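You operate a simulated robot arm through the tools that you are given. There is no shell and no other tool. Be economical: measure what you need, move in short steps, check, and stop when the job is done.

You run a simulated robot arm. Do the job below in one go: nothing can be reset, and whatever is moved stays where it is left.

## Task
The small synth is full: switch the hub off, pull the lead and start the synth playing.
Fine: lay the plug on the mat.

Only the result counts: the job must be done as asked and must still hold three seconds after the hand-in. Knocking over, shifting, dropping, spilling or breaking anything else fails it.

## Robot
A 5-joint arm with a two-finger parallel gripper, fixed in place. Base frame: the origin is at the foot of the arm, x ahead of it, y to its left, z up; the work surface is at about z = 0. Readings come in m, rad, newtons and seconds.
With the tool pointing down near the work surface it reaches from about 0.26 to 0.6 m from the base axis. Its first joint turns from -1.152 to 1.152 rad. The tool tilts only in the upright plane through the base axis and itself; it spins freely about its own axis. Payload 1.57 kg.
Tool frame: the origin (TCP) lies between the finger pads and is the grasp point; the fingertips stand 0.03 m ahead of it; z points along the fingers, y is the line along which they close. Largest opening 0.08 m; finger width 0.017, thickness 0.012; the body of the gripper, 0.04 by 0.082 m, starts 0.08 m behind the TCP.
Orientation is that of the tool frame in the base frame, as a unit quaternion [w, x, y, z]. With the fingers straight down and closing along the base's y, the tool's x points along the base's -x, its y along +y and its z along -z.

## Interface
- The arm moves only by the tool send_rows. Its argument "rows" is a list of rows, each an object of numbers (a shift or turn left out is 0, a gripper value left out holds the last): "claw": the opening, from 0 (shut) to 1 (fully open); "x", "y", "z": the shift along the tool's x, y, z in cm; "wx", "wy", "wz": the turn, a rotation vector about the tool's x, y, z in rad. In form: [{"claw": .., "x": .., "y": .., "z": .., "wx": .., "wy": .., "wz": ..}, ...]. A call has 1 to 8 rows; each row is the pose to reach, as a shift and turn from the pose commanded when the call began, along the tool's axes at that moment. Each row takes 0.2 s and may step no farther than 0.05 m and 0.15 rad from the row before; otherwise, or with a gripper value out of range, the whole call is refused. Where a pose cannot be reached the arm comes as near as it can. A force on the tool above 90 N (or 10 N above the force at the start of the call, whichever is more), or a blocked arm, ends the call early, and 0.2 s more pass. The fingers move at their own pace (about 0.153 m/s each) and stop on an object; they squeeze with about 43 N. The grip force told is the motor's: it shows also when the fingers shut on nothing. Time passes only in rows, and 0.2 s behind the last, so rows that repeat a pose let the fingers close. It gives the time, the measured TCP pose, the force on the tool (base axes), the opening and the grip force at its end, in the units of the frame above (readings bear some noise), with the torque about the TCP (base axes, N m) and any sound that the robot's microphone picked up.
- Cameras (640 x 400 px; columns grow to the right, rows downward): "scene" is fixed at [0.0483, 0.4039, 0.5195]; the picture's right is [-0.62, -0.79, 0.00], its down [-0.48, 0.38, -0.79] and it looks along [0.62, -0.49, -0.61] (base axes); focal length 262 px, centre (320, 200). "wrist" rides on the gripper at [0.072, -0.007, -0.122] in the tool frame; the picture's right is [0.09, 1.00, 0.00], its down [-0.84, 0.08, -0.54] and it looks along [-0.54, 0.05, 0.84] (tool axes); focal length 238 px, centre (320, 200).
- camera(camera): a new picture of that camera. No time passes.
- locate(camera, pixels): there is no depth. For up to 12 entries [column, row, z] of the newest picture of that camera ("zoom" is the newest enlarged one), the place [x, y] in the base frame at which the ray of that pixel passes the height z, good to about 0.003 m. No time passes.
- enlarge(camera, box): a new picture of the part [left, top, right, bottom] of that camera's present view, enlarged. No time passes.
- job_done(): hands the job in; it is judged then, once.

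Go step by step. Measure first, check grasps and placings, and put right what went wrong. The budget is 80 turns and 54 pictures, counting those below and the enlarged ones. Unless the task says otherwise, let go and move clear before handing in, and close with one line.

The tools are called after "Emit:" by a JSON object that holds its "fn" and its "kwargs". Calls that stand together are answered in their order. send_rows: Moves the arm, as the interface text tells. Its arguments: {"type":"object","properties":{"rows":{"type":"array","items":{"type":"object","properties":{"claw":{"type":"number"},"x":{"type":"number"},"y":{"type":"number"},"z":{"type":"number"},"wx":{"type":"number"},"wy":{"type":"number"},"wz":{"type":"number"}}}}},"required":["rows"]} The other tools are called the same way: camera (camera) takes a picture; locate (camera, pixels) gives the place at which the rays of pixels pass given heights; enlarge (camera, box) takes an enlarged picture of a part of a camera's view; job_done () hands the job in.

At the start:

```text
t: 0.0
ee_pos: [0.3329, -0.0447, 0.3554]
orientation: [0.0, 0.0, 1.0, -0.001]
force: [0.0, 1.0, -0.9]
torque: [0.01, 0.02, -0.03]
grip_width: 0.0801
grasp_force: 0.0
```

scene: 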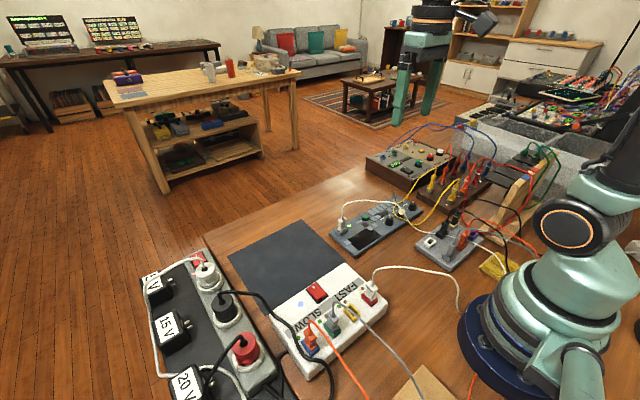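
wrist: 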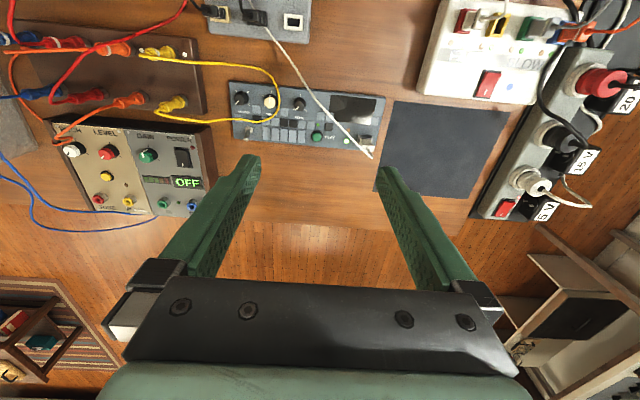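

The wrist picture shows a small synth near (305,118) with a white lead, a white charging hub near (495,50), and a second small box at the top near (250,15). I'll enlarge these to trace the leads.

Emit:
{"fn": "enlarge", "kwargs": {"camera": "wrist", "box": [190, 0, 400, 170]}}

Emit:
{"fn": "enlarge", "kwargs": {"camera": "scene", "box": [320, 180, 520, 305]}}

Emit:
{"fn": "enlarge", "kwargs": {"camera": "scene", "box": [240, 250, 440, 375]}}

```text
2.35 times, centred on (295, 85) of wrist
```

zoom: 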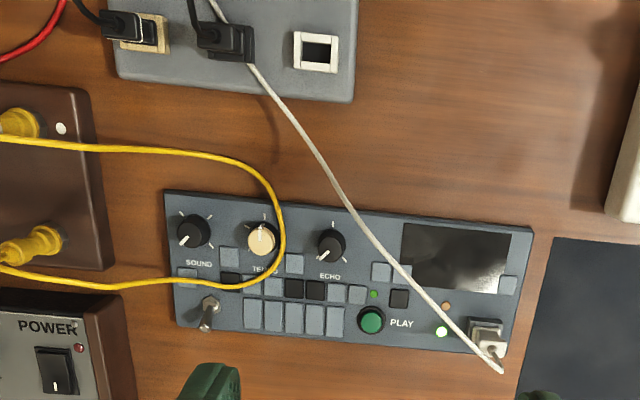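

```text
3.20 times, centred on (420, 242) of scene
```

zoom: 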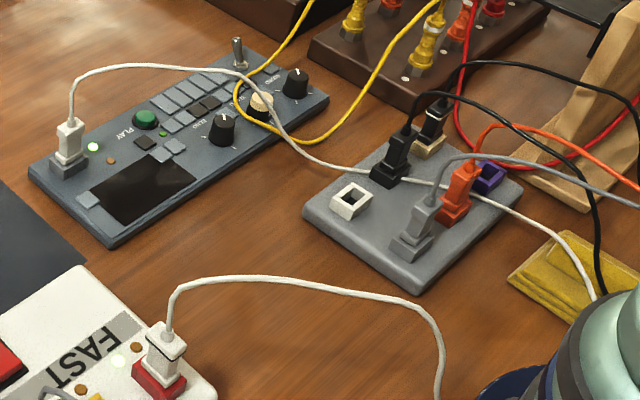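

```text
3.20 times, centred on (340, 312) of scene
```

zoom: 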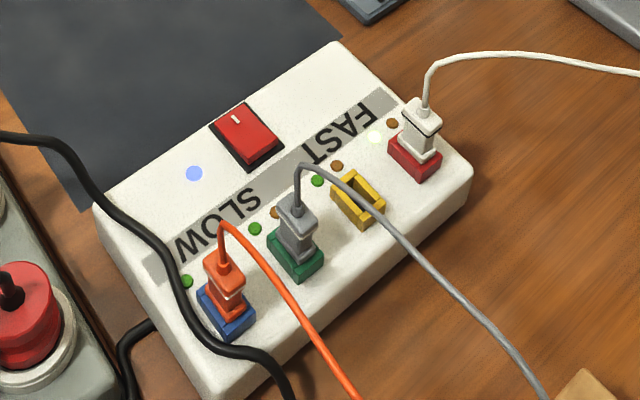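

The zooms show the synth's white plug at its lower right corner (scene 342,224), the green PLAY button (scene 365,217) and the hub's red rocker (scene 317,292), with a blue lamp lit. I'll triangulate these from both cameras.

Emit:
{"fn": "locate", "kwargs": {"camera": "scene", "pixels": [[342, 224, 0.03], [342, 224, 0.06], [365.3, 217, 0.02], [365.3, 217, 0.04], [316.6, 292, 0.03], [316.6, 292, 0.06], [230, 260, 0], [302, 220, 0], [345, 258, 0]]}}

Emit:
{"fn": "locate", "kwargs": {"camera": "wrist", "pixels": [[366, 142, 0.03], [366, 142, 0.06], [316.7, 135.2, 0.02], [316.7, 135.2, 0.04], [488, 85, 0.03], [488, 85, 0.06], [395, 102, 0], [515, 115, 0], [375, 190, 0], [478, 197, 0]]}}

Emit:
{"fn": "enlarge", "kwargs": {"camera": "wrist", "box": [400, 0, 620, 130]}}

Emit:
{"fn": "enlarge", "kwargs": {"camera": "scene", "box": [360, 230, 560, 400]}}

```text
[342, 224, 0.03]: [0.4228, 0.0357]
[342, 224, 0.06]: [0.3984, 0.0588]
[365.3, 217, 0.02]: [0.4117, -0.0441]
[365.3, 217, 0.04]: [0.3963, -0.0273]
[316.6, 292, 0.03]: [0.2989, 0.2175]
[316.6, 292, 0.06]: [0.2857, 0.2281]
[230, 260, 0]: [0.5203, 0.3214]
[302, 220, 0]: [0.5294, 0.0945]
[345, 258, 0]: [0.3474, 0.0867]
```

```text
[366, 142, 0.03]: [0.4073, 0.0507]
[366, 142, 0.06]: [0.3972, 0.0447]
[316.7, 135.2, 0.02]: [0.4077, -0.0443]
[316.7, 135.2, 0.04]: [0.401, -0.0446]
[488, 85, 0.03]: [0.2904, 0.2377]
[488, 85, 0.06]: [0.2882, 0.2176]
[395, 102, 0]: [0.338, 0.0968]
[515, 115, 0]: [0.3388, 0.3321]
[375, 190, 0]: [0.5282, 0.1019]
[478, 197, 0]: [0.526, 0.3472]
```

```text
2.91 times, centred on (510, 65) of wrist
```

zoom: 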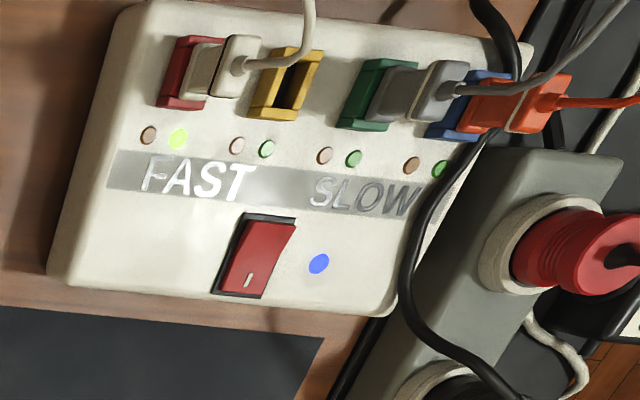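

```text
2.35 times, centred on (460, 315) of scene
```

zoom: 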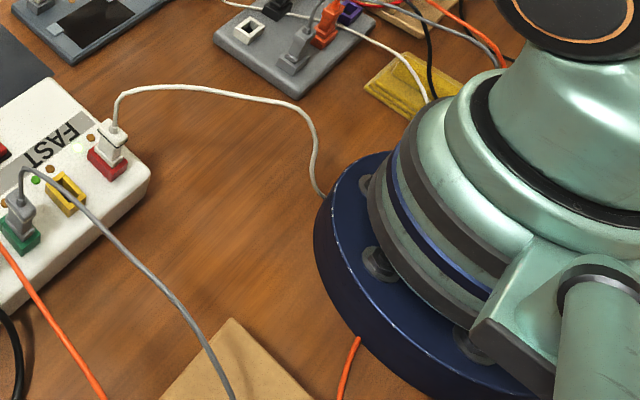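

The hub's red FAST port shows a green lamp and carries a white lead like the synth's, and its rocker's I mark is on the mat side. Triangulated, the rocker is at about (0.289, 0.2245, 0.05), the synth plug at (0.405, 0.048, 0.045) and PLAY at (0.408, -0.043, 0.022). I'll hover over the rocker with the fingers shut for a closer look.

Emit:
{"fn": "send_rows", "kwargs": {"rows": [{"claw": 0, "x": 0.6, "y": 3.8, "z": 2.2}, {"x": 1.3, "y": 7.7, "z": 4.4}, {"x": 1.9, "y": 11.5, "z": 6.6}, {"x": 2.5, "y": 15.4, "z": 8.9}, {"x": 3.1, "y": 19.2, "z": 11.1}, {"x": 3.8, "y": 23.1, "z": 13.3}, {"x": 4.4, "y": 26.9, "z": 15.5}]}}

Emit:
{"fn": "camera", "kwargs": {"camera": "wrist"}}

Emit:
{"fn": "enlarge", "kwargs": {"camera": "scene", "box": [240, 220, 440, 375]}}

```text
t: 1.6
ee_pos: [0.2925, 0.2235, 0.1993]
orientation: [0.0, 0.0, 1.0, -0.001]
force: [-0.2, -0.4, 0.4]
torque: [0.02, -0.03, 0.02]
grip_width: 0.0003
grasp_force: 21.5
```

```text
46 pictures are left
```

wrist: 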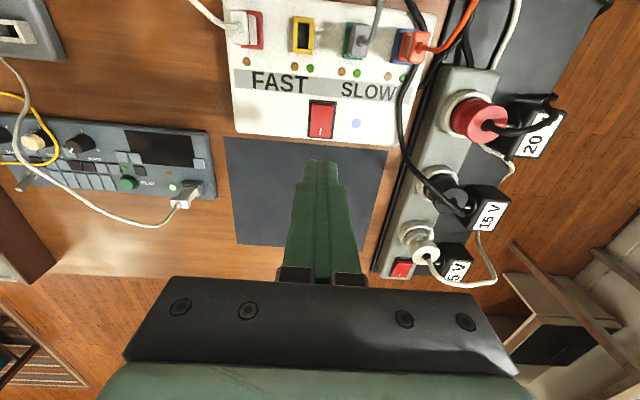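

```text
2.58 times, centred on (340, 298) of scene
```

zoom: 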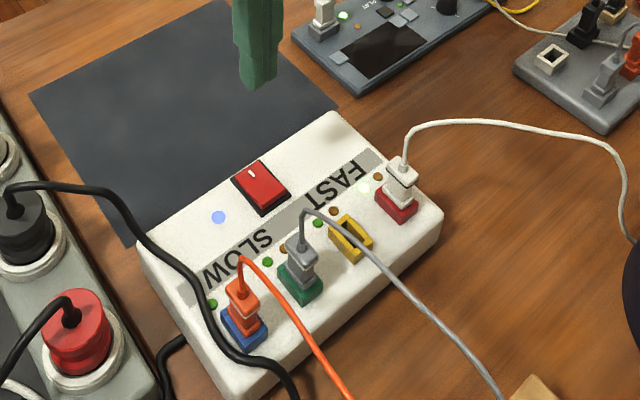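

The wrist picture now shows the rocker at (321,119), with the mark on its lower, mat-side end. I'll measure the rocker's ends and zoom in on its tilt.

Emit:
{"fn": "locate", "kwargs": {"camera": "wrist", "pixels": [[323, 101, 0.05], [320, 137, 0.05], [309, 118, 0.05], [335, 119, 0.05], [244, 30, 0.06], [244, 30, 0.08], [187, 200, 0.05], [190, 188, 0.03], [128, 183, 0.02]]}}

Emit:
{"fn": "enlarge", "kwargs": {"camera": "wrist", "box": [280, 80, 380, 145]}}

Emit:
{"fn": "enlarge", "kwargs": {"camera": "wrist", "box": [110, 120, 250, 220]}}

```text
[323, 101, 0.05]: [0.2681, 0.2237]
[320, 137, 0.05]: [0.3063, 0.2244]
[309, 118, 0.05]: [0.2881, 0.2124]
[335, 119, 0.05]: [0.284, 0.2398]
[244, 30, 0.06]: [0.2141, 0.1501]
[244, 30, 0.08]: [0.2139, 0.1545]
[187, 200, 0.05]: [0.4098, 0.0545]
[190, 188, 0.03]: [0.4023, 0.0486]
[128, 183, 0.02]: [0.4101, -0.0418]
```

```text
6.15 times, centred on (330, 112) of wrist
```

zoom: 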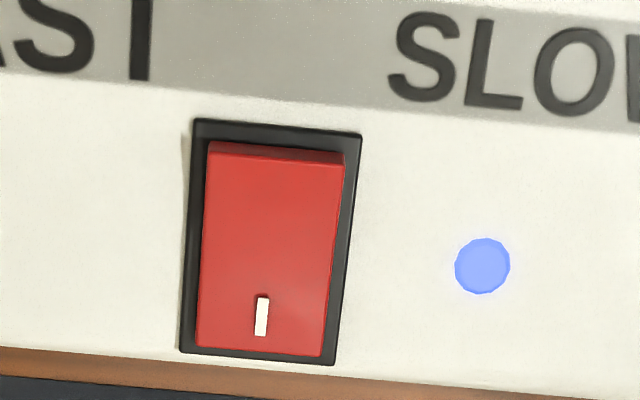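

```text
4.00 times, centred on (180, 170) of wrist
```

zoom: 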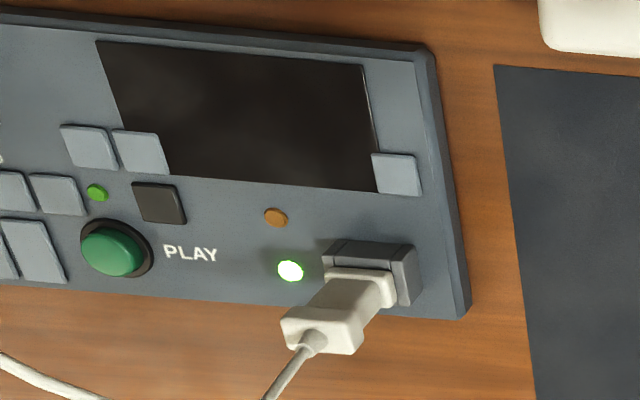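

The rocker's far end (x≈0.27) is raised and its mark end is pressed, so the hub is on. I'll come down over the raised end, stop just above it and read the pose.

Emit:
{"fn": "send_rows", "kwargs": {"rows": [{"x": 1.4, "y": 0.1, "z": 3.5}, {"x": 1.4, "y": 0.1, "z": 7}, {"x": 1.4, "y": 0.1, "z": 9.8}, {"x": 1.4, "y": 0.1, "z": 9.8}]}}

Emit:
{"fn": "enlarge", "kwargs": {"camera": "wrist", "box": [220, 60, 420, 220]}}

Emit:
{"fn": "enlarge", "kwargs": {"camera": "scene", "box": [260, 230, 400, 340]}}

```text
t: 2.6
ee_pos: [0.2776, 0.2241, 0.1021]
orientation: [0.0, 0.0, 1.0, 0.001]
force: [0.1, 0.3, 0.2]
torque: [-0.01, -0.03, -0.02]
grip_width: 0.0003
grasp_force: 21.4
```

```text
2.50 times, centred on (320, 140) of wrist
```

zoom: 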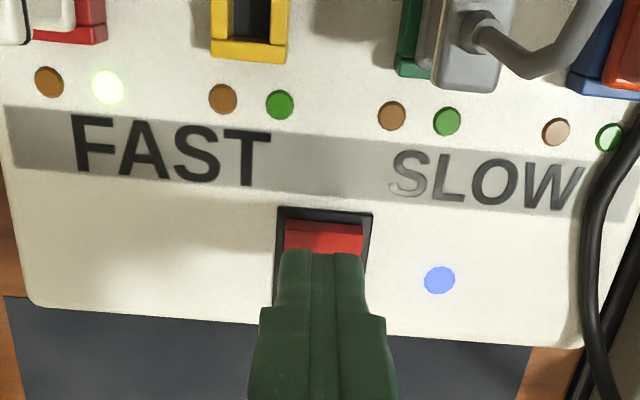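

```text
3.64 times, centred on (330, 285) of scene
```

zoom: 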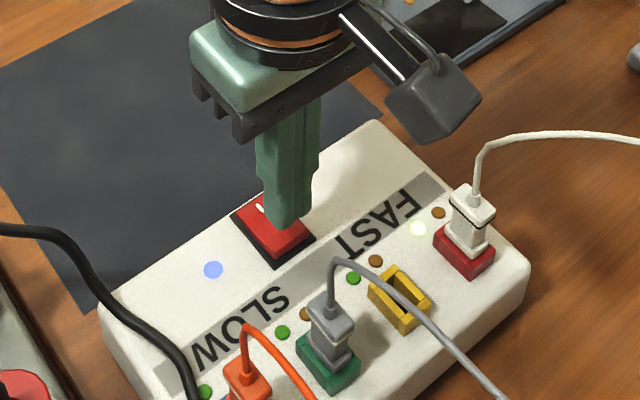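

The fingertips are over the raised half of the rocker, aligned with it. I'll press down in small steps, then back up.

Emit:
{"fn": "send_rows", "kwargs": {"rows": [{"z": 0.8}, {"z": 1.3}, {"z": 1.7}, {"z": 2.0}, {"z": 2.3}]}}

Emit:
{"fn": "enlarge", "kwargs": {"camera": "wrist", "box": [220, 60, 420, 220]}}

```text
t: 3.8
ee_pos: [0.2763, 0.2255, 0.0819]
orientation: [0.0, 0.0, 1.0, 0.0]
force: [-21.6, -18.0, 80.7]
torque: [-0.54, 0.0, 0.07]
grip_width: 0.0
grasp_force: 21.6
heard: click
```

```text
2.50 times, centred on (320, 140) of wrist
```

zoom: 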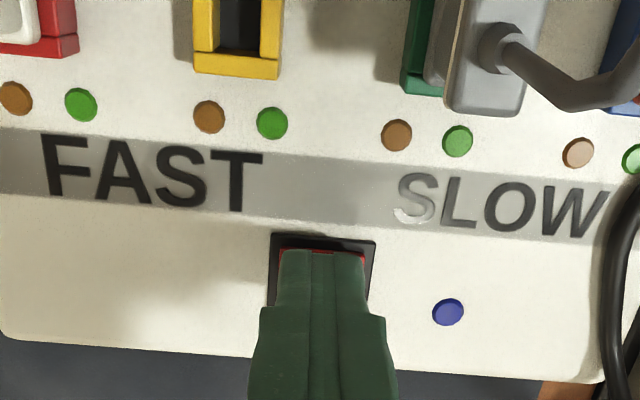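

I heard the click, and the blue lamp and the FAST lamp have both gone out, so the hub is off. I'll retract and move to hover near the synth plug.

Emit:
{"fn": "send_rows", "kwargs": {"rows": [{"z": -4}, {"z": -8}, {"z": -12, "claw": 0.5}, {"x": -2.5, "y": -3.5, "z": -12}, {"x": -5, "y": -7, "z": -12}, {"x": -7.5, "y": -10.5, "z": -12}, {"x": -10, "y": -14, "z": -12}, {"x": -12.5, "y": -17.5, "z": -12}]}}

Emit:
{"fn": "camera", "kwargs": {"camera": "wrist"}}

Emit:
{"fn": "enlarge", "kwargs": {"camera": "scene", "box": [270, 180, 430, 280]}}

```text
t: 5.6
ee_pos: [0.4031, 0.0476, 0.1984]
orientation: [-0.001, -0.001, 1.0, 0.0]
force: [1.0, -0.1, -0.6]
torque: [0.0, -0.01, -0.02]
grip_width: 0.0399
grasp_force: 0.1
```

```text
39 pictures are left
```

wrist: 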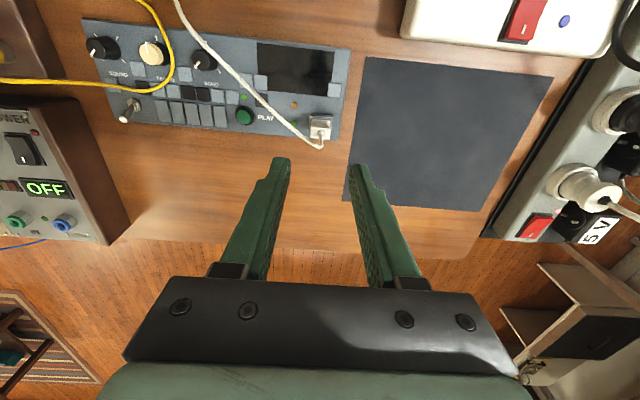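

```text
4.00 times, centred on (350, 230) of scene
```

zoom: 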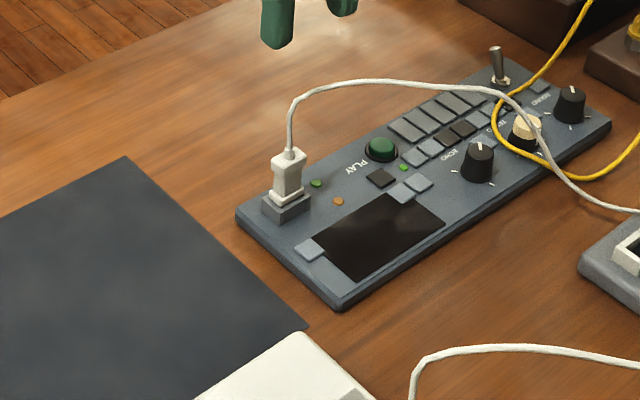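

The synth's lamp has also gone out, which confirms this lead. The cord rises from the plug and runs toward -y, so I'll turn the gripper 90° to close along x and let the cord pass between the fingers.

Emit:
{"fn": "send_rows", "kwargs": {"rows": [{"wz": 0.145}, {"wz": 0.29}, {"wz": 0.435}, {"wz": 0.58}, {"wz": 0.725}, {"wz": 0.87}, {"wz": 1.015}, {"wz": 1.16}]}}

Emit:
{"fn": "send_rows", "kwargs": {"rows": [{"wz": 0.14}, {"wz": 0.28}, {"wz": 0.4108}]}}

Emit:
{"fn": "camera", "kwargs": {"camera": "wrist"}}

```text
t: 7.4
ee_pos: [0.4021, 0.0504, 0.1992]
orientation: [-0.001, 0.548, 0.836, 0.0]
force: [0.8, -0.5, 0.4]
torque: [0.01, -0.01, -0.02]
grip_width: 0.0402
grasp_force: 0.0
```

```text
t: 8.2
ee_pos: [0.4009, 0.0502, 0.1988]
orientation: [0.0, 0.708, 0.706, -0.001]
force: [-0.4, -0.5, -0.2]
torque: [0.01, 0.0, -0.01]
grip_width: 0.0401
grasp_force: 0.0
```

```text
37 pictures are left
```

wrist: 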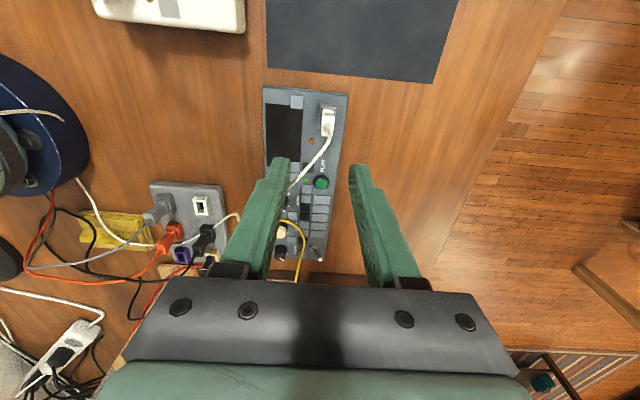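

The gripper has turned as planned: tool x is now base +y and tool y is base +x. I'll zoom in on the plug at (327,122) to fix its centre.

Emit:
{"fn": "enlarge", "kwargs": {"camera": "wrist", "box": [280, 80, 380, 150]}}

Emit:
{"fn": "enlarge", "kwargs": {"camera": "scene", "box": [315, 200, 375, 240]}}

```text
5.71 times, centred on (330, 115) of wrist
```

zoom: 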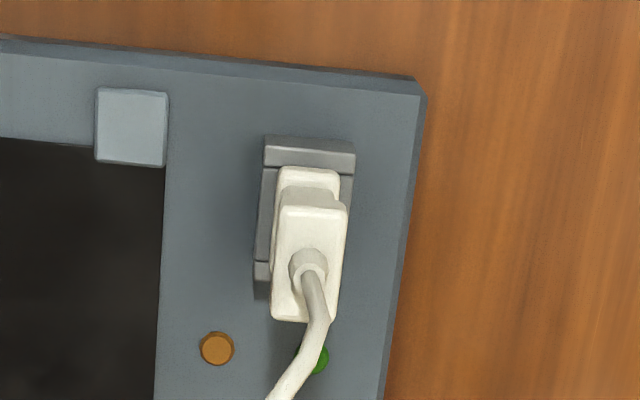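

```text
10.00 times, centred on (345, 220) of scene
```

zoom: 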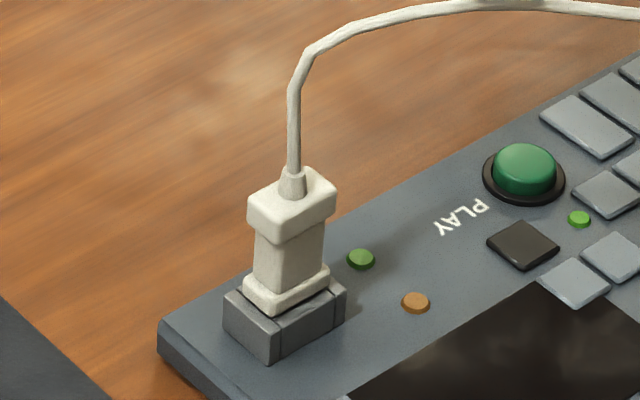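

The plug is narrow in x and long in y, with a waist between two collars that suits a grip. I'll triangulate its top, base and socket.

Emit:
{"fn": "locate", "kwargs": {"camera": "wrist", "pixels": [[327.9, 126.4, 0.05], [327.9, 126.4, 0.07], [326.5, 118, 0.04], [326.5, 118, 0.05]]}}

Emit:
{"fn": "locate", "kwargs": {"camera": "scene", "pixels": [[342.1, 219.5, 0.05], [342.1, 219.5, 0.07], [341.5, 229, 0.03], [341.5, 229, 0.04]]}}

```text
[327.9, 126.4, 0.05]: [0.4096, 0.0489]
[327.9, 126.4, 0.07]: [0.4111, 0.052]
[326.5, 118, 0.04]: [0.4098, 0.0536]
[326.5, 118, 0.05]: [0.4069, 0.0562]
```

```text
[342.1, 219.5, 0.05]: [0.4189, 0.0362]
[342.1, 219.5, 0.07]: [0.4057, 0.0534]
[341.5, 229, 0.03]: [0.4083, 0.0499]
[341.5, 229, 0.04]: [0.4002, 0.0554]
```

The plug's axis is at about (0.409, 0.051), with its top near z=0.067 and its waist near z=0.05. I'll descend part way and check alignment.

Emit:
{"fn": "send_rows", "kwargs": {"rows": [{"x": 0.1, "y": 0.9, "z": 4.5}, {"x": 0.1, "y": 0.9, "z": 8.5}, {"x": 0.1, "y": 0.9, "z": 10}, {"x": 0.1, "y": 0.9, "z": 10}]}}

Emit:
{"fn": "camera", "kwargs": {"camera": "wrist"}}

Emit:
{"fn": "enlarge", "kwargs": {"camera": "scene", "box": [300, 165, 400, 245]}}

```text
t: 9.2
ee_pos: [0.4098, 0.0502, 0.0977]
orientation: [0.0, 0.707, 0.707, 0.0]
force: [0.0, 0.1, 0.3]
torque: [0.01, 0.0, -0.04]
grip_width: 0.0399
grasp_force: 0.0
```

```text
34 pictures are left
```

wrist: 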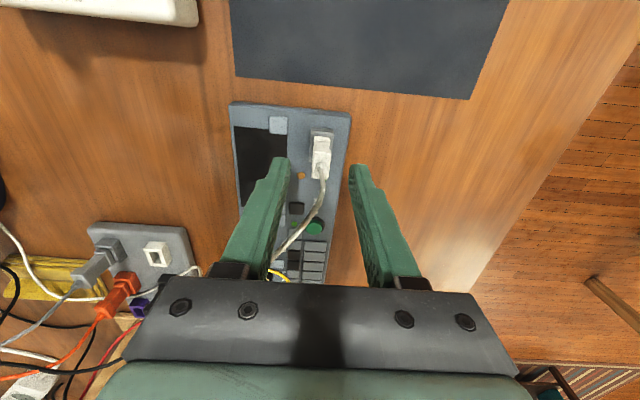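

```text
5.00 times, centred on (350, 205) of scene
```

zoom: 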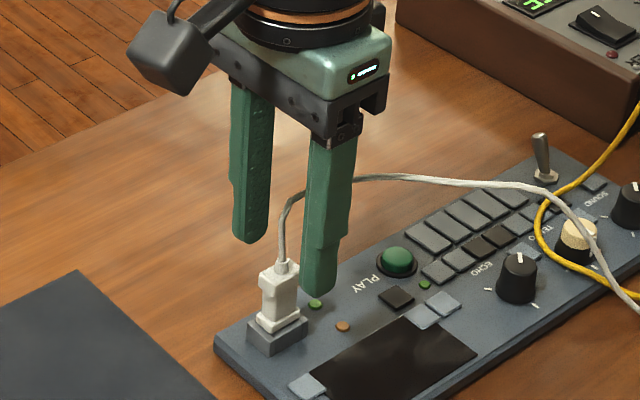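

The plug (wrist 322,160) sits centred between the fingertips. I'll descend to the waist height and close.

Emit:
{"fn": "send_rows", "kwargs": {"rows": [{"z": 1.2}, {"z": 2.2}, {"z": 3.0}, {"z": 3.0, "claw": 0}, {"z": 3.0}, {"z": 3.0}]}}

Emit:
{"fn": "enlarge", "kwargs": {"camera": "scene", "box": [300, 165, 400, 245]}}

Emit:
{"fn": "enlarge", "kwargs": {"camera": "wrist", "box": [240, 100, 400, 220]}}

```text
t: 10.6
ee_pos: [0.4104, 0.0509, 0.0693]
orientation: [0.001, 0.707, 0.707, 0.0]
force: [0.0, 0.0, -0.3]
torque: [0.01, 0.01, -0.03]
grip_width: 0.0118
grasp_force: 28.7
```

```text
5.00 times, centred on (350, 205) of scene
```

zoom: 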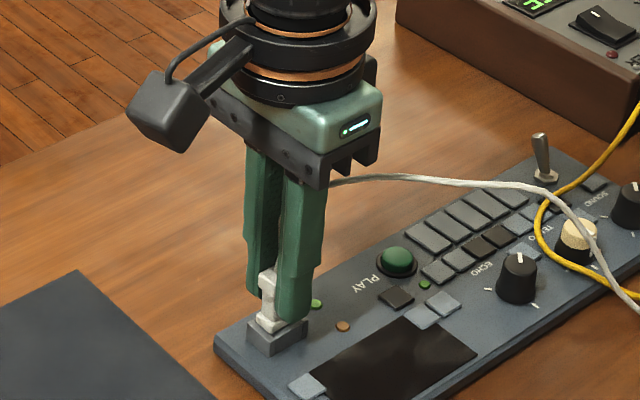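

```text
3.33 times, centred on (320, 160) of wrist
```

zoom: 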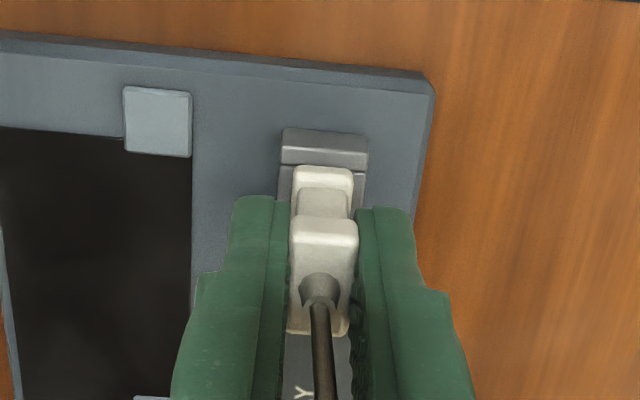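

The fingers hold the plug at 11.8 mm. I'll pull it straight up.

Emit:
{"fn": "send_rows", "kwargs": {"rows": [{"z": -0.5}, {"z": -1.0}, {"z": -1.5}, {"z": -2.0}, {"z": -3.0}, {"z": -4.0}]}}

Emit:
{"fn": "enlarge", "kwargs": {"camera": "scene", "box": [280, 145, 420, 245]}}

```text
t: 12.0
ee_pos: [0.4101, 0.0508, 0.1089]
orientation: [0.0, 0.707, 0.707, 0.0]
force: [1.0, -0.3, -0.1]
torque: [-0.01, -0.01, 0.01]
grip_width: 0.0116
grasp_force: 28.4
```

```text
4.00 times, centred on (350, 195) of scene
```

zoom: 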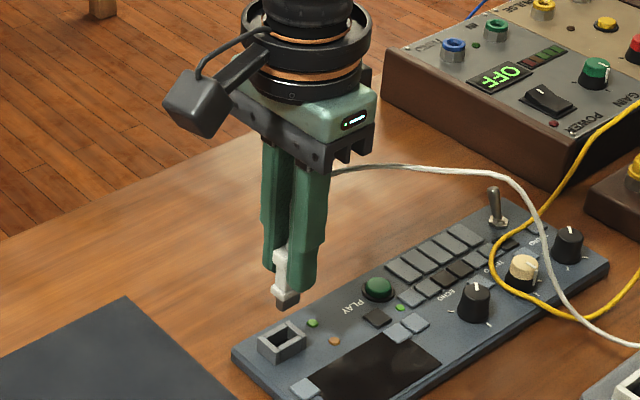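

The plug is out and held, with its tip at about z=0.063. I'll carry it to over the mat near (0.43, 0.17), watching the force in case the cord goes taut.

Emit:
{"fn": "send_rows", "kwargs": {"rows": [{"x": 3, "y": 0.5}, {"x": 6, "y": 1}, {"x": 9, "y": 1.5}, {"x": 12, "y": 2}, {"x": 12, "y": 2}]}}

Emit:
{"fn": "camera", "kwargs": {"camera": "scene"}}

Emit:
{"fn": "camera", "kwargs": {"camera": "wrist"}}

```text
t: 13.2
ee_pos: [0.4295, 0.1709, 0.1081]
orientation: [-0.001, 0.707, 0.708, -0.001]
force: [0.1, -0.1, -1.0]
torque: [-0.02, -0.01, -0.01]
grip_width: 0.0117
grasp_force: 29.0
```

```text
29 pictures are left
```

scene: 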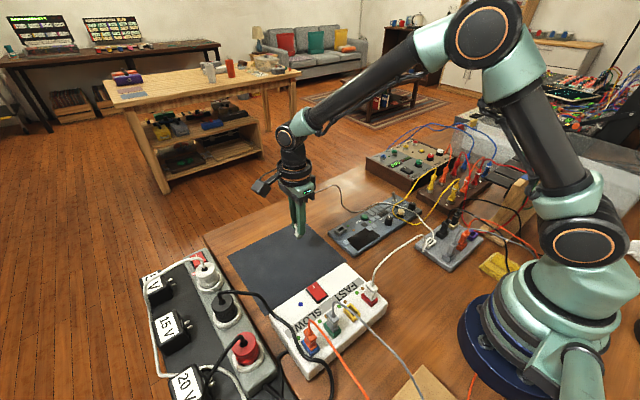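

```text
28 pictures are left
```

wrist: 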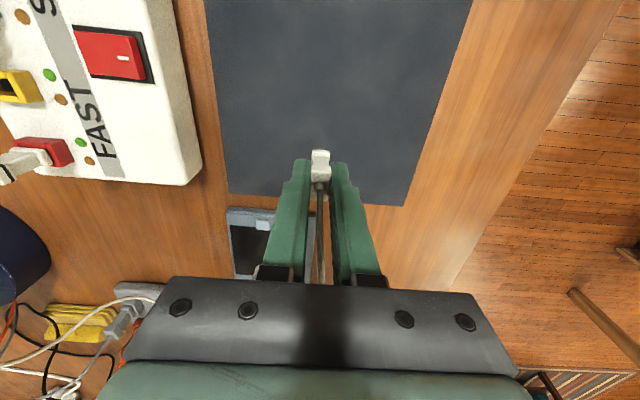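

The plug is over the mat and the cord isn't pulling. I'll lower it until the tip meets the mat.

Emit:
{"fn": "send_rows", "kwargs": {"rows": [{"z": 2.5}, {"z": 4.5}, {"z": 5.2}, {"z": 5.6}, {"z": 5.6}]}}

Emit:
{"fn": "enlarge", "kwargs": {"camera": "scene", "box": [240, 170, 400, 280]}}

```text
t: 14.4
ee_pos: [0.4305, 0.1724, 0.0537]
orientation: [0.001, 0.707, 0.707, 0.002]
force: [-8.1, -3.0, 26.8]
torque: [-0.19, 0.36, 0.0]
grip_width: 0.0116
grasp_force: 28.7
```

```text
3.64 times, centred on (320, 225) of scene
```

zoom: 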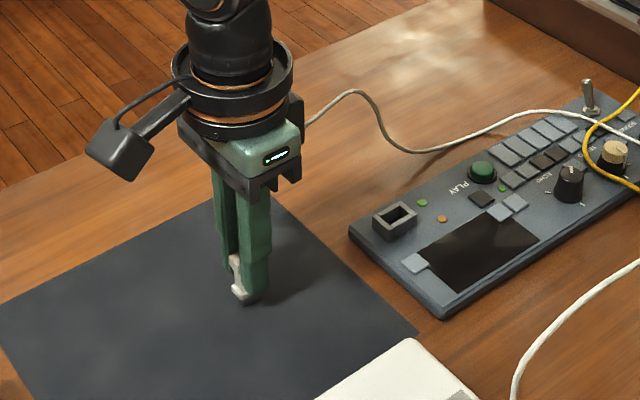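

The tip touches the mat (27 N up), and the cord is slack. I'll ease off 2 mm, open the fingers and let it settle.

Emit:
{"fn": "send_rows", "kwargs": {"rows": [{"z": -0.3}, {"z": -0.3, "claw": 0.5}, {"z": -0.3}, {"z": -0.3}, {"z": -0.3}]}}

Emit:
{"fn": "enlarge", "kwargs": {"camera": "scene", "box": [240, 170, 400, 280]}}

Emit:
{"fn": "camera", "kwargs": {"camera": "wrist"}}

```text
t: 15.6
ee_pos: [0.432, 0.1715, 0.0553]
orientation: [0.0, 0.707, 0.707, 0.0]
force: [-0.3, 0.2, 0.1]
torque: [0.01, 0.05, 0.02]
grip_width: 0.04
grasp_force: 0.1
```

```text
3.64 times, centred on (320, 225) of scene
```

zoom: 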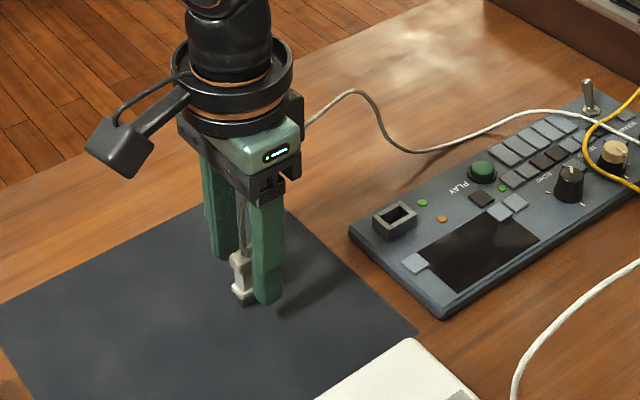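

```text
25 pictures are left
```

wrist: 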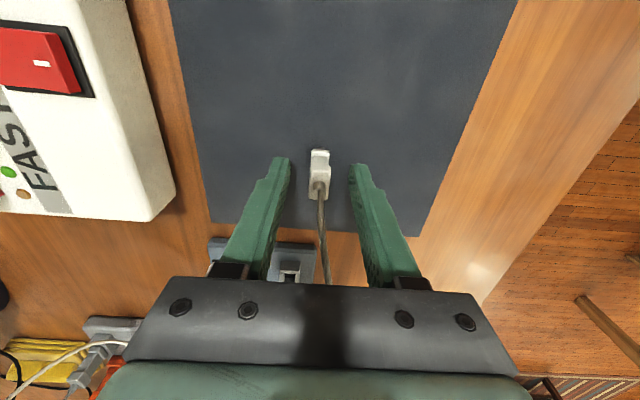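

The plug is standing upright on its tip, not lying. I'll open wide, raise the tips to near its top and nudge it over toward +x, where there is plenty of mat.

Emit:
{"fn": "send_rows", "kwargs": {"rows": [{"z": -0.7, "claw": 1}, {"z": -0.7}, {"z": -0.7, "y": 2}, {"z": -0.7, "y": 3}, {"z": -0.7, "y": 3.8}, {"z": -0.7, "y": 4.6}, {"z": -0.7, "y": 5.4}, {"z": -0.7, "y": 5.4}]}}

Emit:
{"fn": "enlarge", "kwargs": {"camera": "scene", "box": [240, 170, 400, 280]}}

Emit:
{"fn": "camera", "kwargs": {"camera": "wrist"}}

```text
t: 17.4
ee_pos: [0.4853, 0.1719, 0.0617]
orientation: [0.0, 0.707, 0.707, 0.0]
force: [-0.4, 0.4, 0.7]
torque: [0.0, 0.01, 0.0]
grip_width: 0.0801
grasp_force: 0.2
```

```text
3.64 times, centred on (320, 225) of scene
```

zoom: 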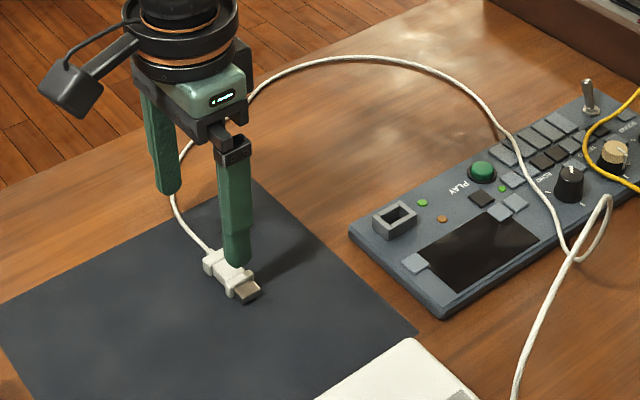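

```text
23 pictures are left
```

wrist: 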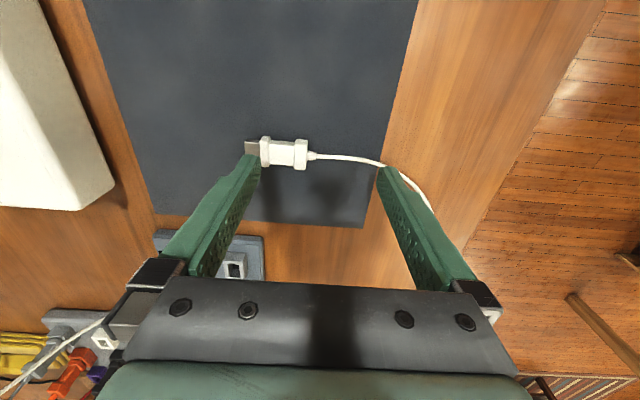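

The plug now lies flat on the mat at wrist (280,152). I'll raise straight up and check that the cord doesn't catch.

Emit:
{"fn": "send_rows", "kwargs": {"rows": [{"z": -2}, {"z": -4}, {"z": -6}]}}

Emit:
{"fn": "camera", "kwargs": {"camera": "wrist"}}

Emit:
{"fn": "enlarge", "kwargs": {"camera": "scene", "box": [240, 130, 440, 290]}}

```text
t: 18.2
ee_pos: [0.4853, 0.1712, 0.1226]
orientation: [0.0, 0.707, 0.708, 0.001]
force: [-0.3, 0.3, -0.2]
torque: [0.04, 0.04, 0.0]
grip_width: 0.0801
grasp_force: 0.1
```

```text
22 pictures are left
```

wrist: 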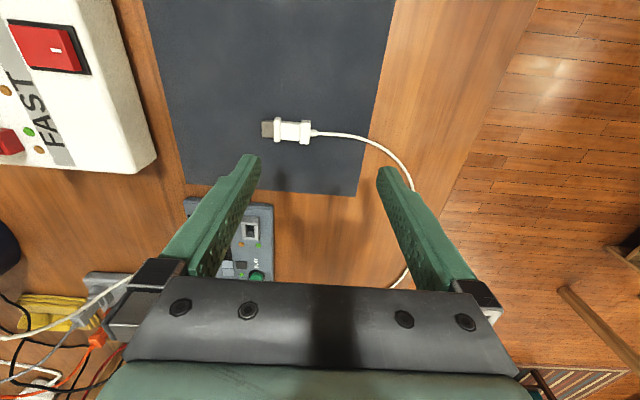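

```text
2.50 times, centred on (340, 210) of scene
```

zoom: 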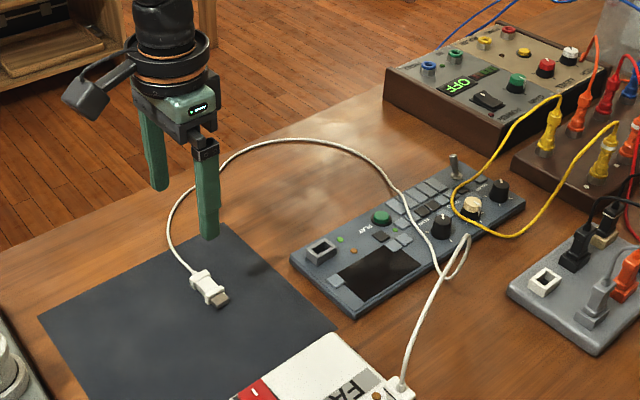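

The gripper is clear and the plug stays put. I'll rise, shut the fingers and move to hover over PLAY.

Emit:
{"fn": "send_rows", "kwargs": {"rows": [{"z": -4}, {"z": -8, "claw": 0}, {"x": -4.3, "y": -1.5, "z": -8}, {"x": -8.6, "y": -3, "z": -8}, {"x": -12.9, "y": -4.6, "z": -8}, {"x": -17.2, "y": -6.2, "z": -8}, {"x": -21.4, "y": -7.7, "z": -8}]}}

Emit:
{"fn": "camera", "kwargs": {"camera": "wrist"}}

Emit:
{"fn": "enlarge", "kwargs": {"camera": "scene", "box": [280, 160, 440, 270]}}

```text
t: 19.8
ee_pos: [0.4064, -0.0424, 0.2053]
orientation: [-0.001, 0.707, 0.708, -0.001]
force: [0.5, 0.4, 0.9]
torque: [0.01, -0.01, 0.01]
grip_width: 0.0
grasp_force: 21.0
```

```text
20 pictures are left
```

wrist: 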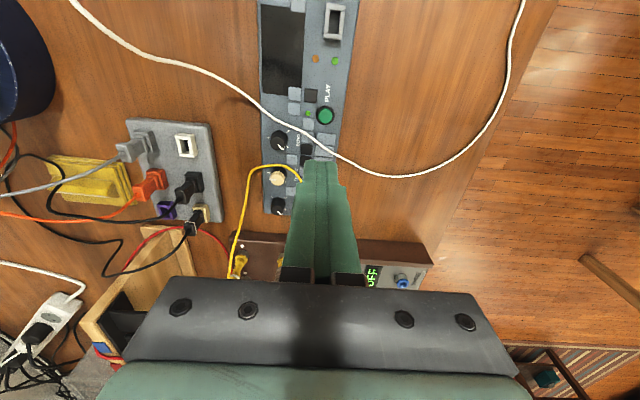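

```text
3.64 times, centred on (360, 215) of scene
```

zoom: 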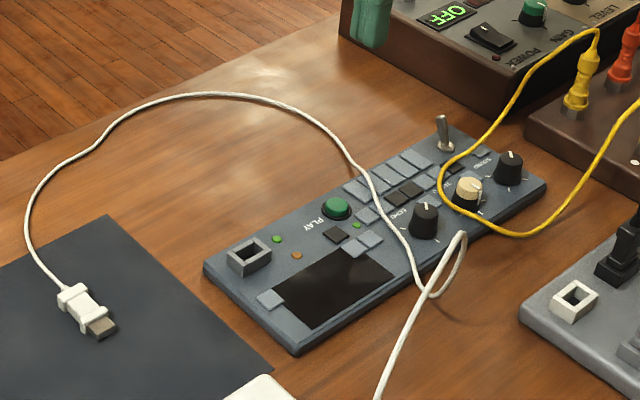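

The cord now lies just to the -y side of PLAY (button at wrist 325,116, cord at about 318,147). I'll measure the clearance.

Emit:
{"fn": "locate", "kwargs": {"camera": "wrist", "pixels": [[325, 116, 0.025], [325, 128, 0.02], [315, 145, 0.025], [335, 156, 0.025], [300, 135, 0.025]]}}

Emit:
{"fn": "locate", "kwargs": {"camera": "scene", "pixels": [[352.5, 216, 0.02], [352.5, 216, 0.03]]}}

Emit:
{"fn": "enlarge", "kwargs": {"camera": "wrist", "box": [270, 80, 380, 170]}}

```text
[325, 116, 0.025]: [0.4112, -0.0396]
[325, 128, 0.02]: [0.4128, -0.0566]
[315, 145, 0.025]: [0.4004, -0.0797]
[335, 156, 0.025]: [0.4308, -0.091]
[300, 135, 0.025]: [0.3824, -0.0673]
```

```text
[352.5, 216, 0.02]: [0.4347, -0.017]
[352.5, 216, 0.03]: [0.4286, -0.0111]
```

```text
4.44 times, centred on (325, 125) of wrist
```

zoom: 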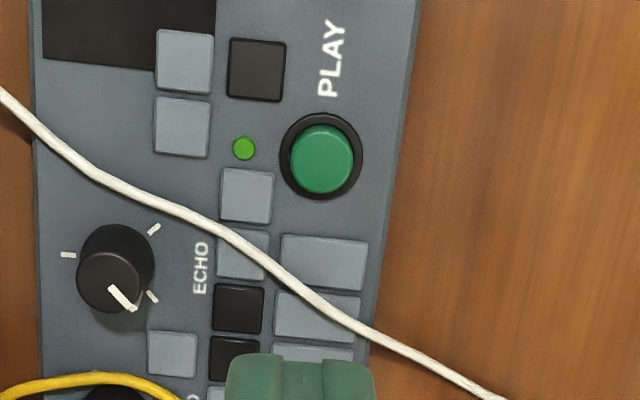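

PLAY is at (0.410, -0.042), and the cord is about 4 cm away. I'll descend just above the button, offset 3 mm toward +x to spare the neighbouring pads.

Emit:
{"fn": "send_rows", "kwargs": {"rows": [{"x": 0.1, "y": 0.6, "z": 4.5}, {"x": 0.1, "y": 0.6, "z": 9}, {"x": 0.1, "y": 0.6, "z": 13}, {"x": 0.1, "y": 0.6, "z": 13}]}}

Emit:
{"fn": "enlarge", "kwargs": {"camera": "wrist", "box": [240, 90, 400, 210]}}

Emit:
{"fn": "enlarge", "kwargs": {"camera": "scene", "box": [310, 170, 430, 250]}}

```text
t: 20.8
ee_pos: [0.4128, -0.0418, 0.0732]
orientation: [0.0, 0.707, 0.707, 0.0]
force: [0.0, -0.3, -0.7]
torque: [-0.01, 0.04, 0.0]
grip_width: 0.0002
grasp_force: 21.3
```

```text
3.33 times, centred on (320, 150) of wrist
```

zoom: 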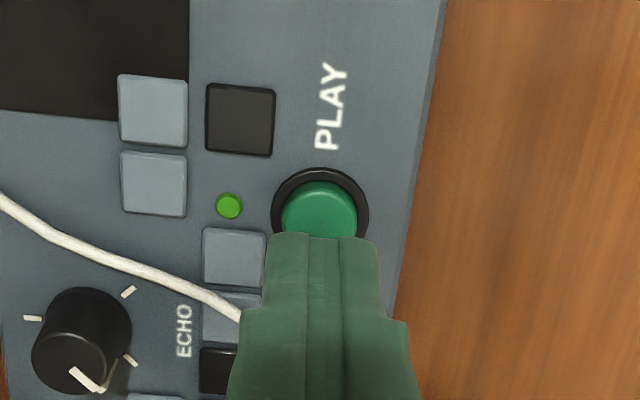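

```text
5.00 times, centred on (370, 210) of scene
```

zoom: 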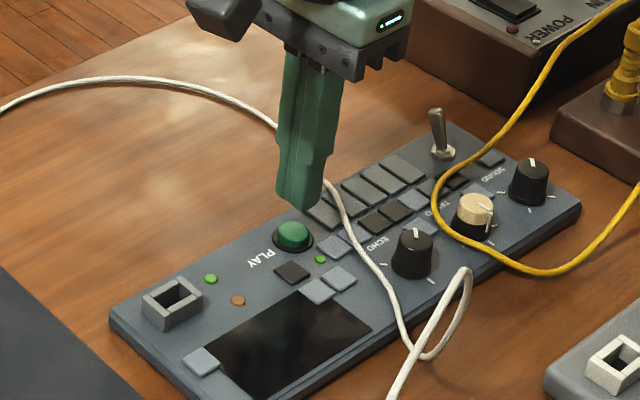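

The tip is directly over PLAY with about 1.5 cm to go. I'll press in small steps and listen.

Emit:
{"fn": "send_rows", "kwargs": {"rows": [{"z": 0.8}, {"z": 1.2}, {"z": 1.5}, {"z": 1.8}]}}

Emit:
{"fn": "enlarge", "kwargs": {"camera": "wrist", "box": [240, 90, 400, 210]}}

```text
t: 21.8
ee_pos: [0.4129, -0.0422, 0.0556]
orientation: [0.0, 0.706, 0.708, 0.0]
force: [-0.1, 0.3, -0.7]
torque: [-0.01, -0.01, -0.01]
grip_width: 0.0
grasp_force: 21.5
```

```text
3.33 times, centred on (320, 150) of wrist
```

zoom: 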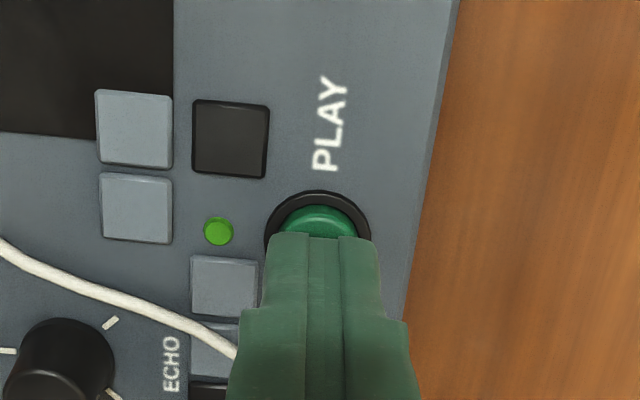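

There's no contact yet, with the tip at z≈0.026, and the tip sits slightly to the -y side of the button. I'll shift 3 mm toward +y and keep pressing.

Emit:
{"fn": "send_rows", "kwargs": {"rows": [{"x": 0.3}, {"x": 0.3, "z": 0.3}, {"x": 0.3, "z": 0.6}, {"x": 0.3, "z": 0.8}]}}

Emit:
{"fn": "enlarge", "kwargs": {"camera": "wrist", "box": [240, 90, 400, 210]}}

```text
t: 22.8
ee_pos: [0.4139, -0.0394, 0.0472]
orientation: [0.0, 0.707, 0.707, 0.0]
force: [-1.3, 3.0, 3.2]
torque: [0.02, 0.08, -0.01]
grip_width: 0.0
grasp_force: 21.5
heard: click
```

```text
3.33 times, centred on (320, 150) of wrist
```

zoom: 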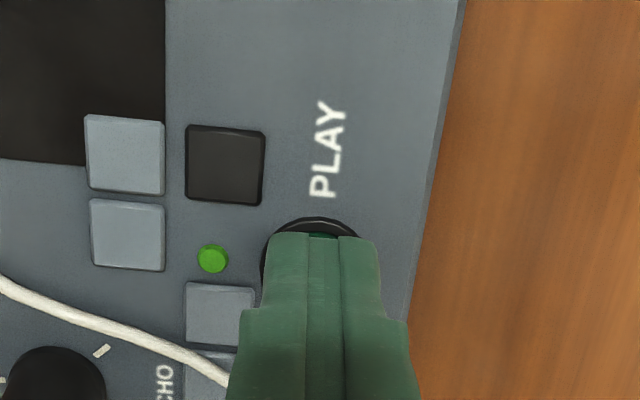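

I heard a click. I'll retract and look for signs that it's playing.

Emit:
{"fn": "send_rows", "kwargs": {"rows": [{"z": -1}, {"z": -4}, {"z": -8}, {"z": -12}, {"z": -15}]}}

Emit:
{"fn": "enlarge", "kwargs": {"camera": "wrist", "box": [240, 0, 400, 170]}}

Emit:
{"fn": "enlarge", "kwargs": {"camera": "scene", "box": [280, 160, 440, 270]}}

```text
t: 24.0
ee_pos: [0.4147, -0.0397, 0.1966]
orientation: [0.0, 0.707, 0.707, 0.0]
force: [0.1, -0.5, -0.8]
torque: [-0.04, 0.02, 0.01]
grip_width: 0.0
grasp_force: 20.9
```

```text
2.35 times, centred on (320, 85) of wrist
```

zoom: 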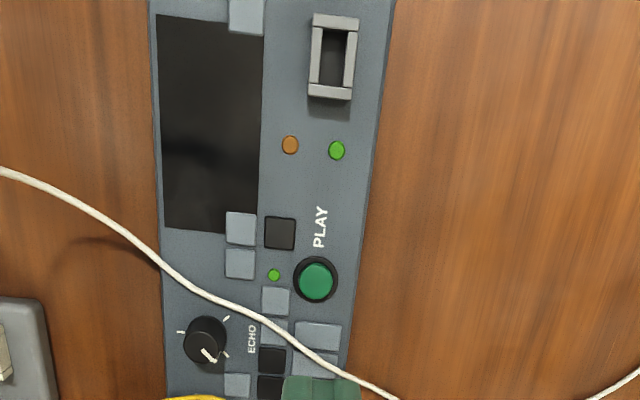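

```text
3.64 times, centred on (360, 215) of scene
```

zoom: 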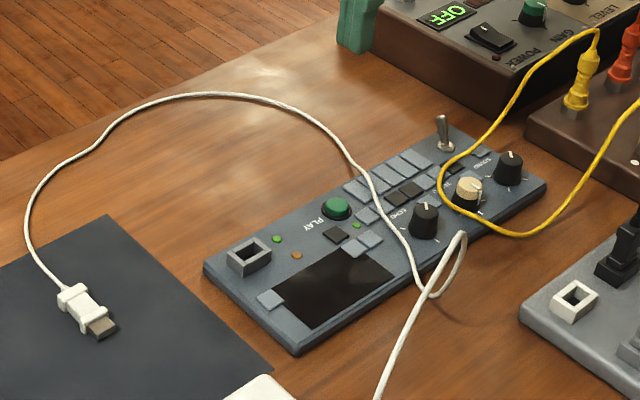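

The click gave no sign of playing: the lamp beside PLAY is dull and the screen is dark. The toggle at the synth's far end (scene 391,196) may be its power switch, so I'll look closely.

Emit:
{"fn": "enlarge", "kwargs": {"camera": "scene", "box": [350, 180, 430, 235]}}

Emit:
{"fn": "send_rows", "kwargs": {"rows": [{"x": 0.1, "y": 0}, {"x": 4, "z": -2}, {"x": 4, "z": -2}]}}

Emit:
{"fn": "camera", "kwargs": {"camera": "wrist"}}

```text
7.27 times, centred on (390, 208) of scene
```

zoom: 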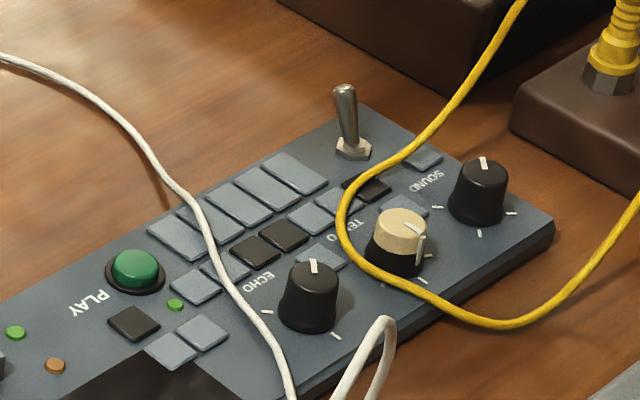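

```text
t: 24.8
ee_pos: [0.4127, 0.0012, 0.2152]
orientation: [0.0, 0.707, 0.707, 0.0]
force: [0.1, 1.4, -0.3]
torque: [-0.04, 0.03, 0.0]
grip_width: 0.0
grasp_force: 21.7
```

```text
10 pictures are left
```

wrist: 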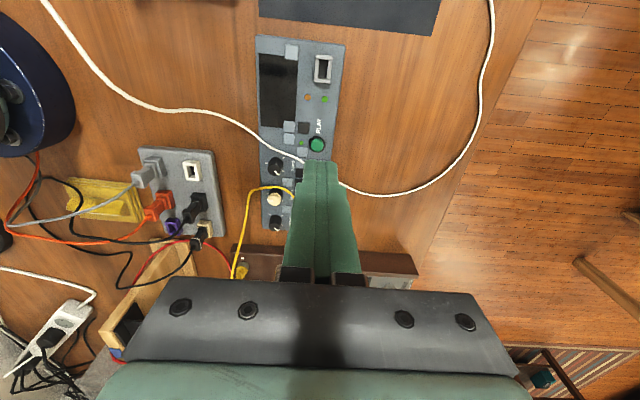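

I have 10 pictures left. One close-up of the PLAY lamp and toggle will show whether the lamp blinks or stays dark.

Emit:
{"fn": "enlarge", "kwargs": {"camera": "wrist", "box": [245, 80, 345, 180]}}

```text
4.00 times, centred on (295, 130) of wrist
```

zoom: 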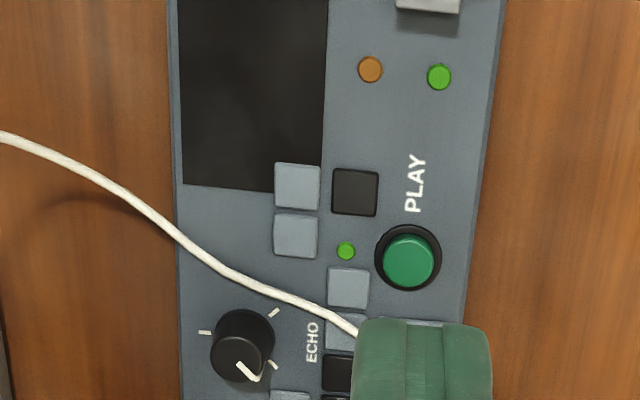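

The PLAY lamp (346,250) is unlit, so the synth looks powered down. I'll measure the toggle's base and tip to find its lean.

Emit:
{"fn": "locate", "kwargs": {"camera": "scene", "pixels": [[394.4, 201.1, 0.02], [394.4, 201.1, 0.025], [393.4, 192.4, 0.04], [393.4, 192.4, 0.045], [393.4, 192.4, 0.05]]}}

Emit:
{"fn": "send_rows", "kwargs": {"rows": [{"x": -4, "y": -2, "z": 0}, {"x": -8, "y": -3, "z": 0}, {"x": -8, "y": -3, "z": 0}]}}

```text
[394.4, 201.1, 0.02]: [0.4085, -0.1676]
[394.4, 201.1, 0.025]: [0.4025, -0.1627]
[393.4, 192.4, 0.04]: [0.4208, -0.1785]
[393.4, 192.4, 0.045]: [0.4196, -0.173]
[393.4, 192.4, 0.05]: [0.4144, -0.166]
```

```text
t: 25.6
ee_pos: [0.3842, -0.0786, 0.2155]
orientation: [0.001, 0.707, 0.708, 0.0]
force: [0.0, -0.3, 0.5]
torque: [0.02, 0.0, 0.02]
grip_width: 0.0001
grasp_force: 21.0
```

The toggle seems to lean toward +x (tip about (0.418,-0.175,0.045), base about (0.402,-0.17)). I'll turn the gripper back so the wrist camera can see it properly.

Emit:
{"fn": "send_rows", "kwargs": {"rows": [{"wz": -0.145}, {"wz": -0.29}, {"wz": -0.435}, {"wz": -0.58}, {"wz": -0.725}, {"wz": -0.87}, {"wz": -1.015}, {"wz": -1.16}]}}

Emit:
{"fn": "send_rows", "kwargs": {"rows": [{"wz": -0.14}, {"wz": -0.28}, {"wz": -0.4108}]}}

Emit:
{"fn": "send_rows", "kwargs": {"rows": [{"x": -3.5, "y": -3}, {"x": -7, "y": -6}, {"x": -7.6, "y": -9, "z": 2}, {"x": -7.6, "y": -9.5, "z": 4}, {"x": -7.6, "y": -9.5, "z": 4}]}}

Emit:
{"fn": "camera", "kwargs": {"camera": "wrist"}}

```text
t: 27.4
ee_pos: [0.3835, -0.078, 0.2166]
orientation: [0.0, 0.202, 0.979, 0.001]
force: [-0.5, -1.3, 0.5]
torque: [0.01, 0.03, 0.0]
grip_width: 0.0
grasp_force: 21.4
```

```text
t: 28.2
ee_pos: [0.3832, -0.0785, 0.2174]
orientation: [0.0, -0.002, 1.0, 0.0]
force: [0.2, 0.4, -0.2]
torque: [0.02, 0.03, 0.0]
grip_width: 0.0
grasp_force: 20.9
```

```text
t: 29.4
ee_pos: [0.4625, -0.1745, 0.1778]
orientation: [0.0, 0.0, 1.0, 0.0]
force: [-0.2, 0.0, -0.1]
torque: [-0.02, 0.02, 0.0]
grip_width: 0.0002
grasp_force: 21.5
```

```text
8 pictures are left
```

wrist: 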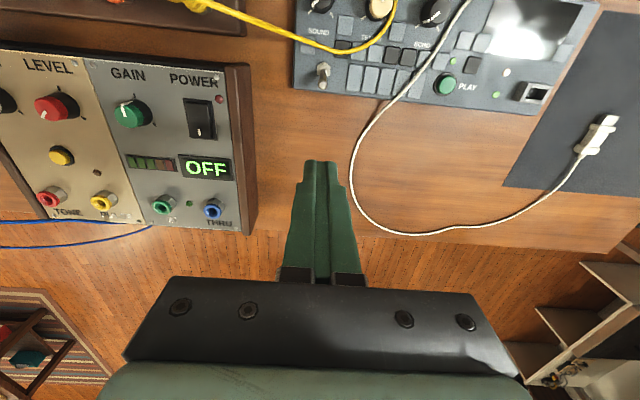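

The synth is clear at the top right, with the toggle at (323,72), PLAY at (444,82) and lamps at (470,92) and (507,72). I'll enlarge it.

Emit:
{"fn": "enlarge", "kwargs": {"camera": "wrist", "box": [285, 0, 545, 125]}}

```text
2.46 times, centred on (415, 62) of wrist
```

zoom: 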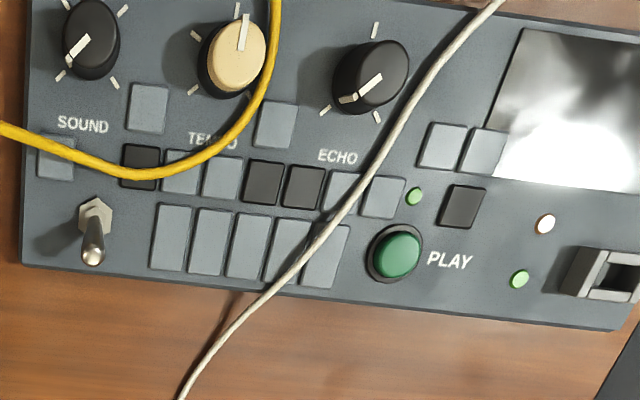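

The toggle leans toward +x ("down" relative to the text), and the PLAY lamp is dark. So the toggle is probably power, off, and PLAY had no effect. I'll locate the toggle precisely before flipping it up (-x).

Emit:
{"fn": "locate", "kwargs": {"camera": "zoom", "pixels": [[93, 257, 0.035], [93, 257, 0.045], [96, 215, 0.02], [96, 215, 0.025], [398, 252, 0.025], [140, 175, 0.025], [60, 148, 0.03]]}}

```text
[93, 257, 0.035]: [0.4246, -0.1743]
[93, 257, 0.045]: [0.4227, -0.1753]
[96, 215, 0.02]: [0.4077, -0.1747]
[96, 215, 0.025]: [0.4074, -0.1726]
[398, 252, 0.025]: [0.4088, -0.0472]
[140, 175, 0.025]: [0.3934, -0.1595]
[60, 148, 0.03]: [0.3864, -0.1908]
```

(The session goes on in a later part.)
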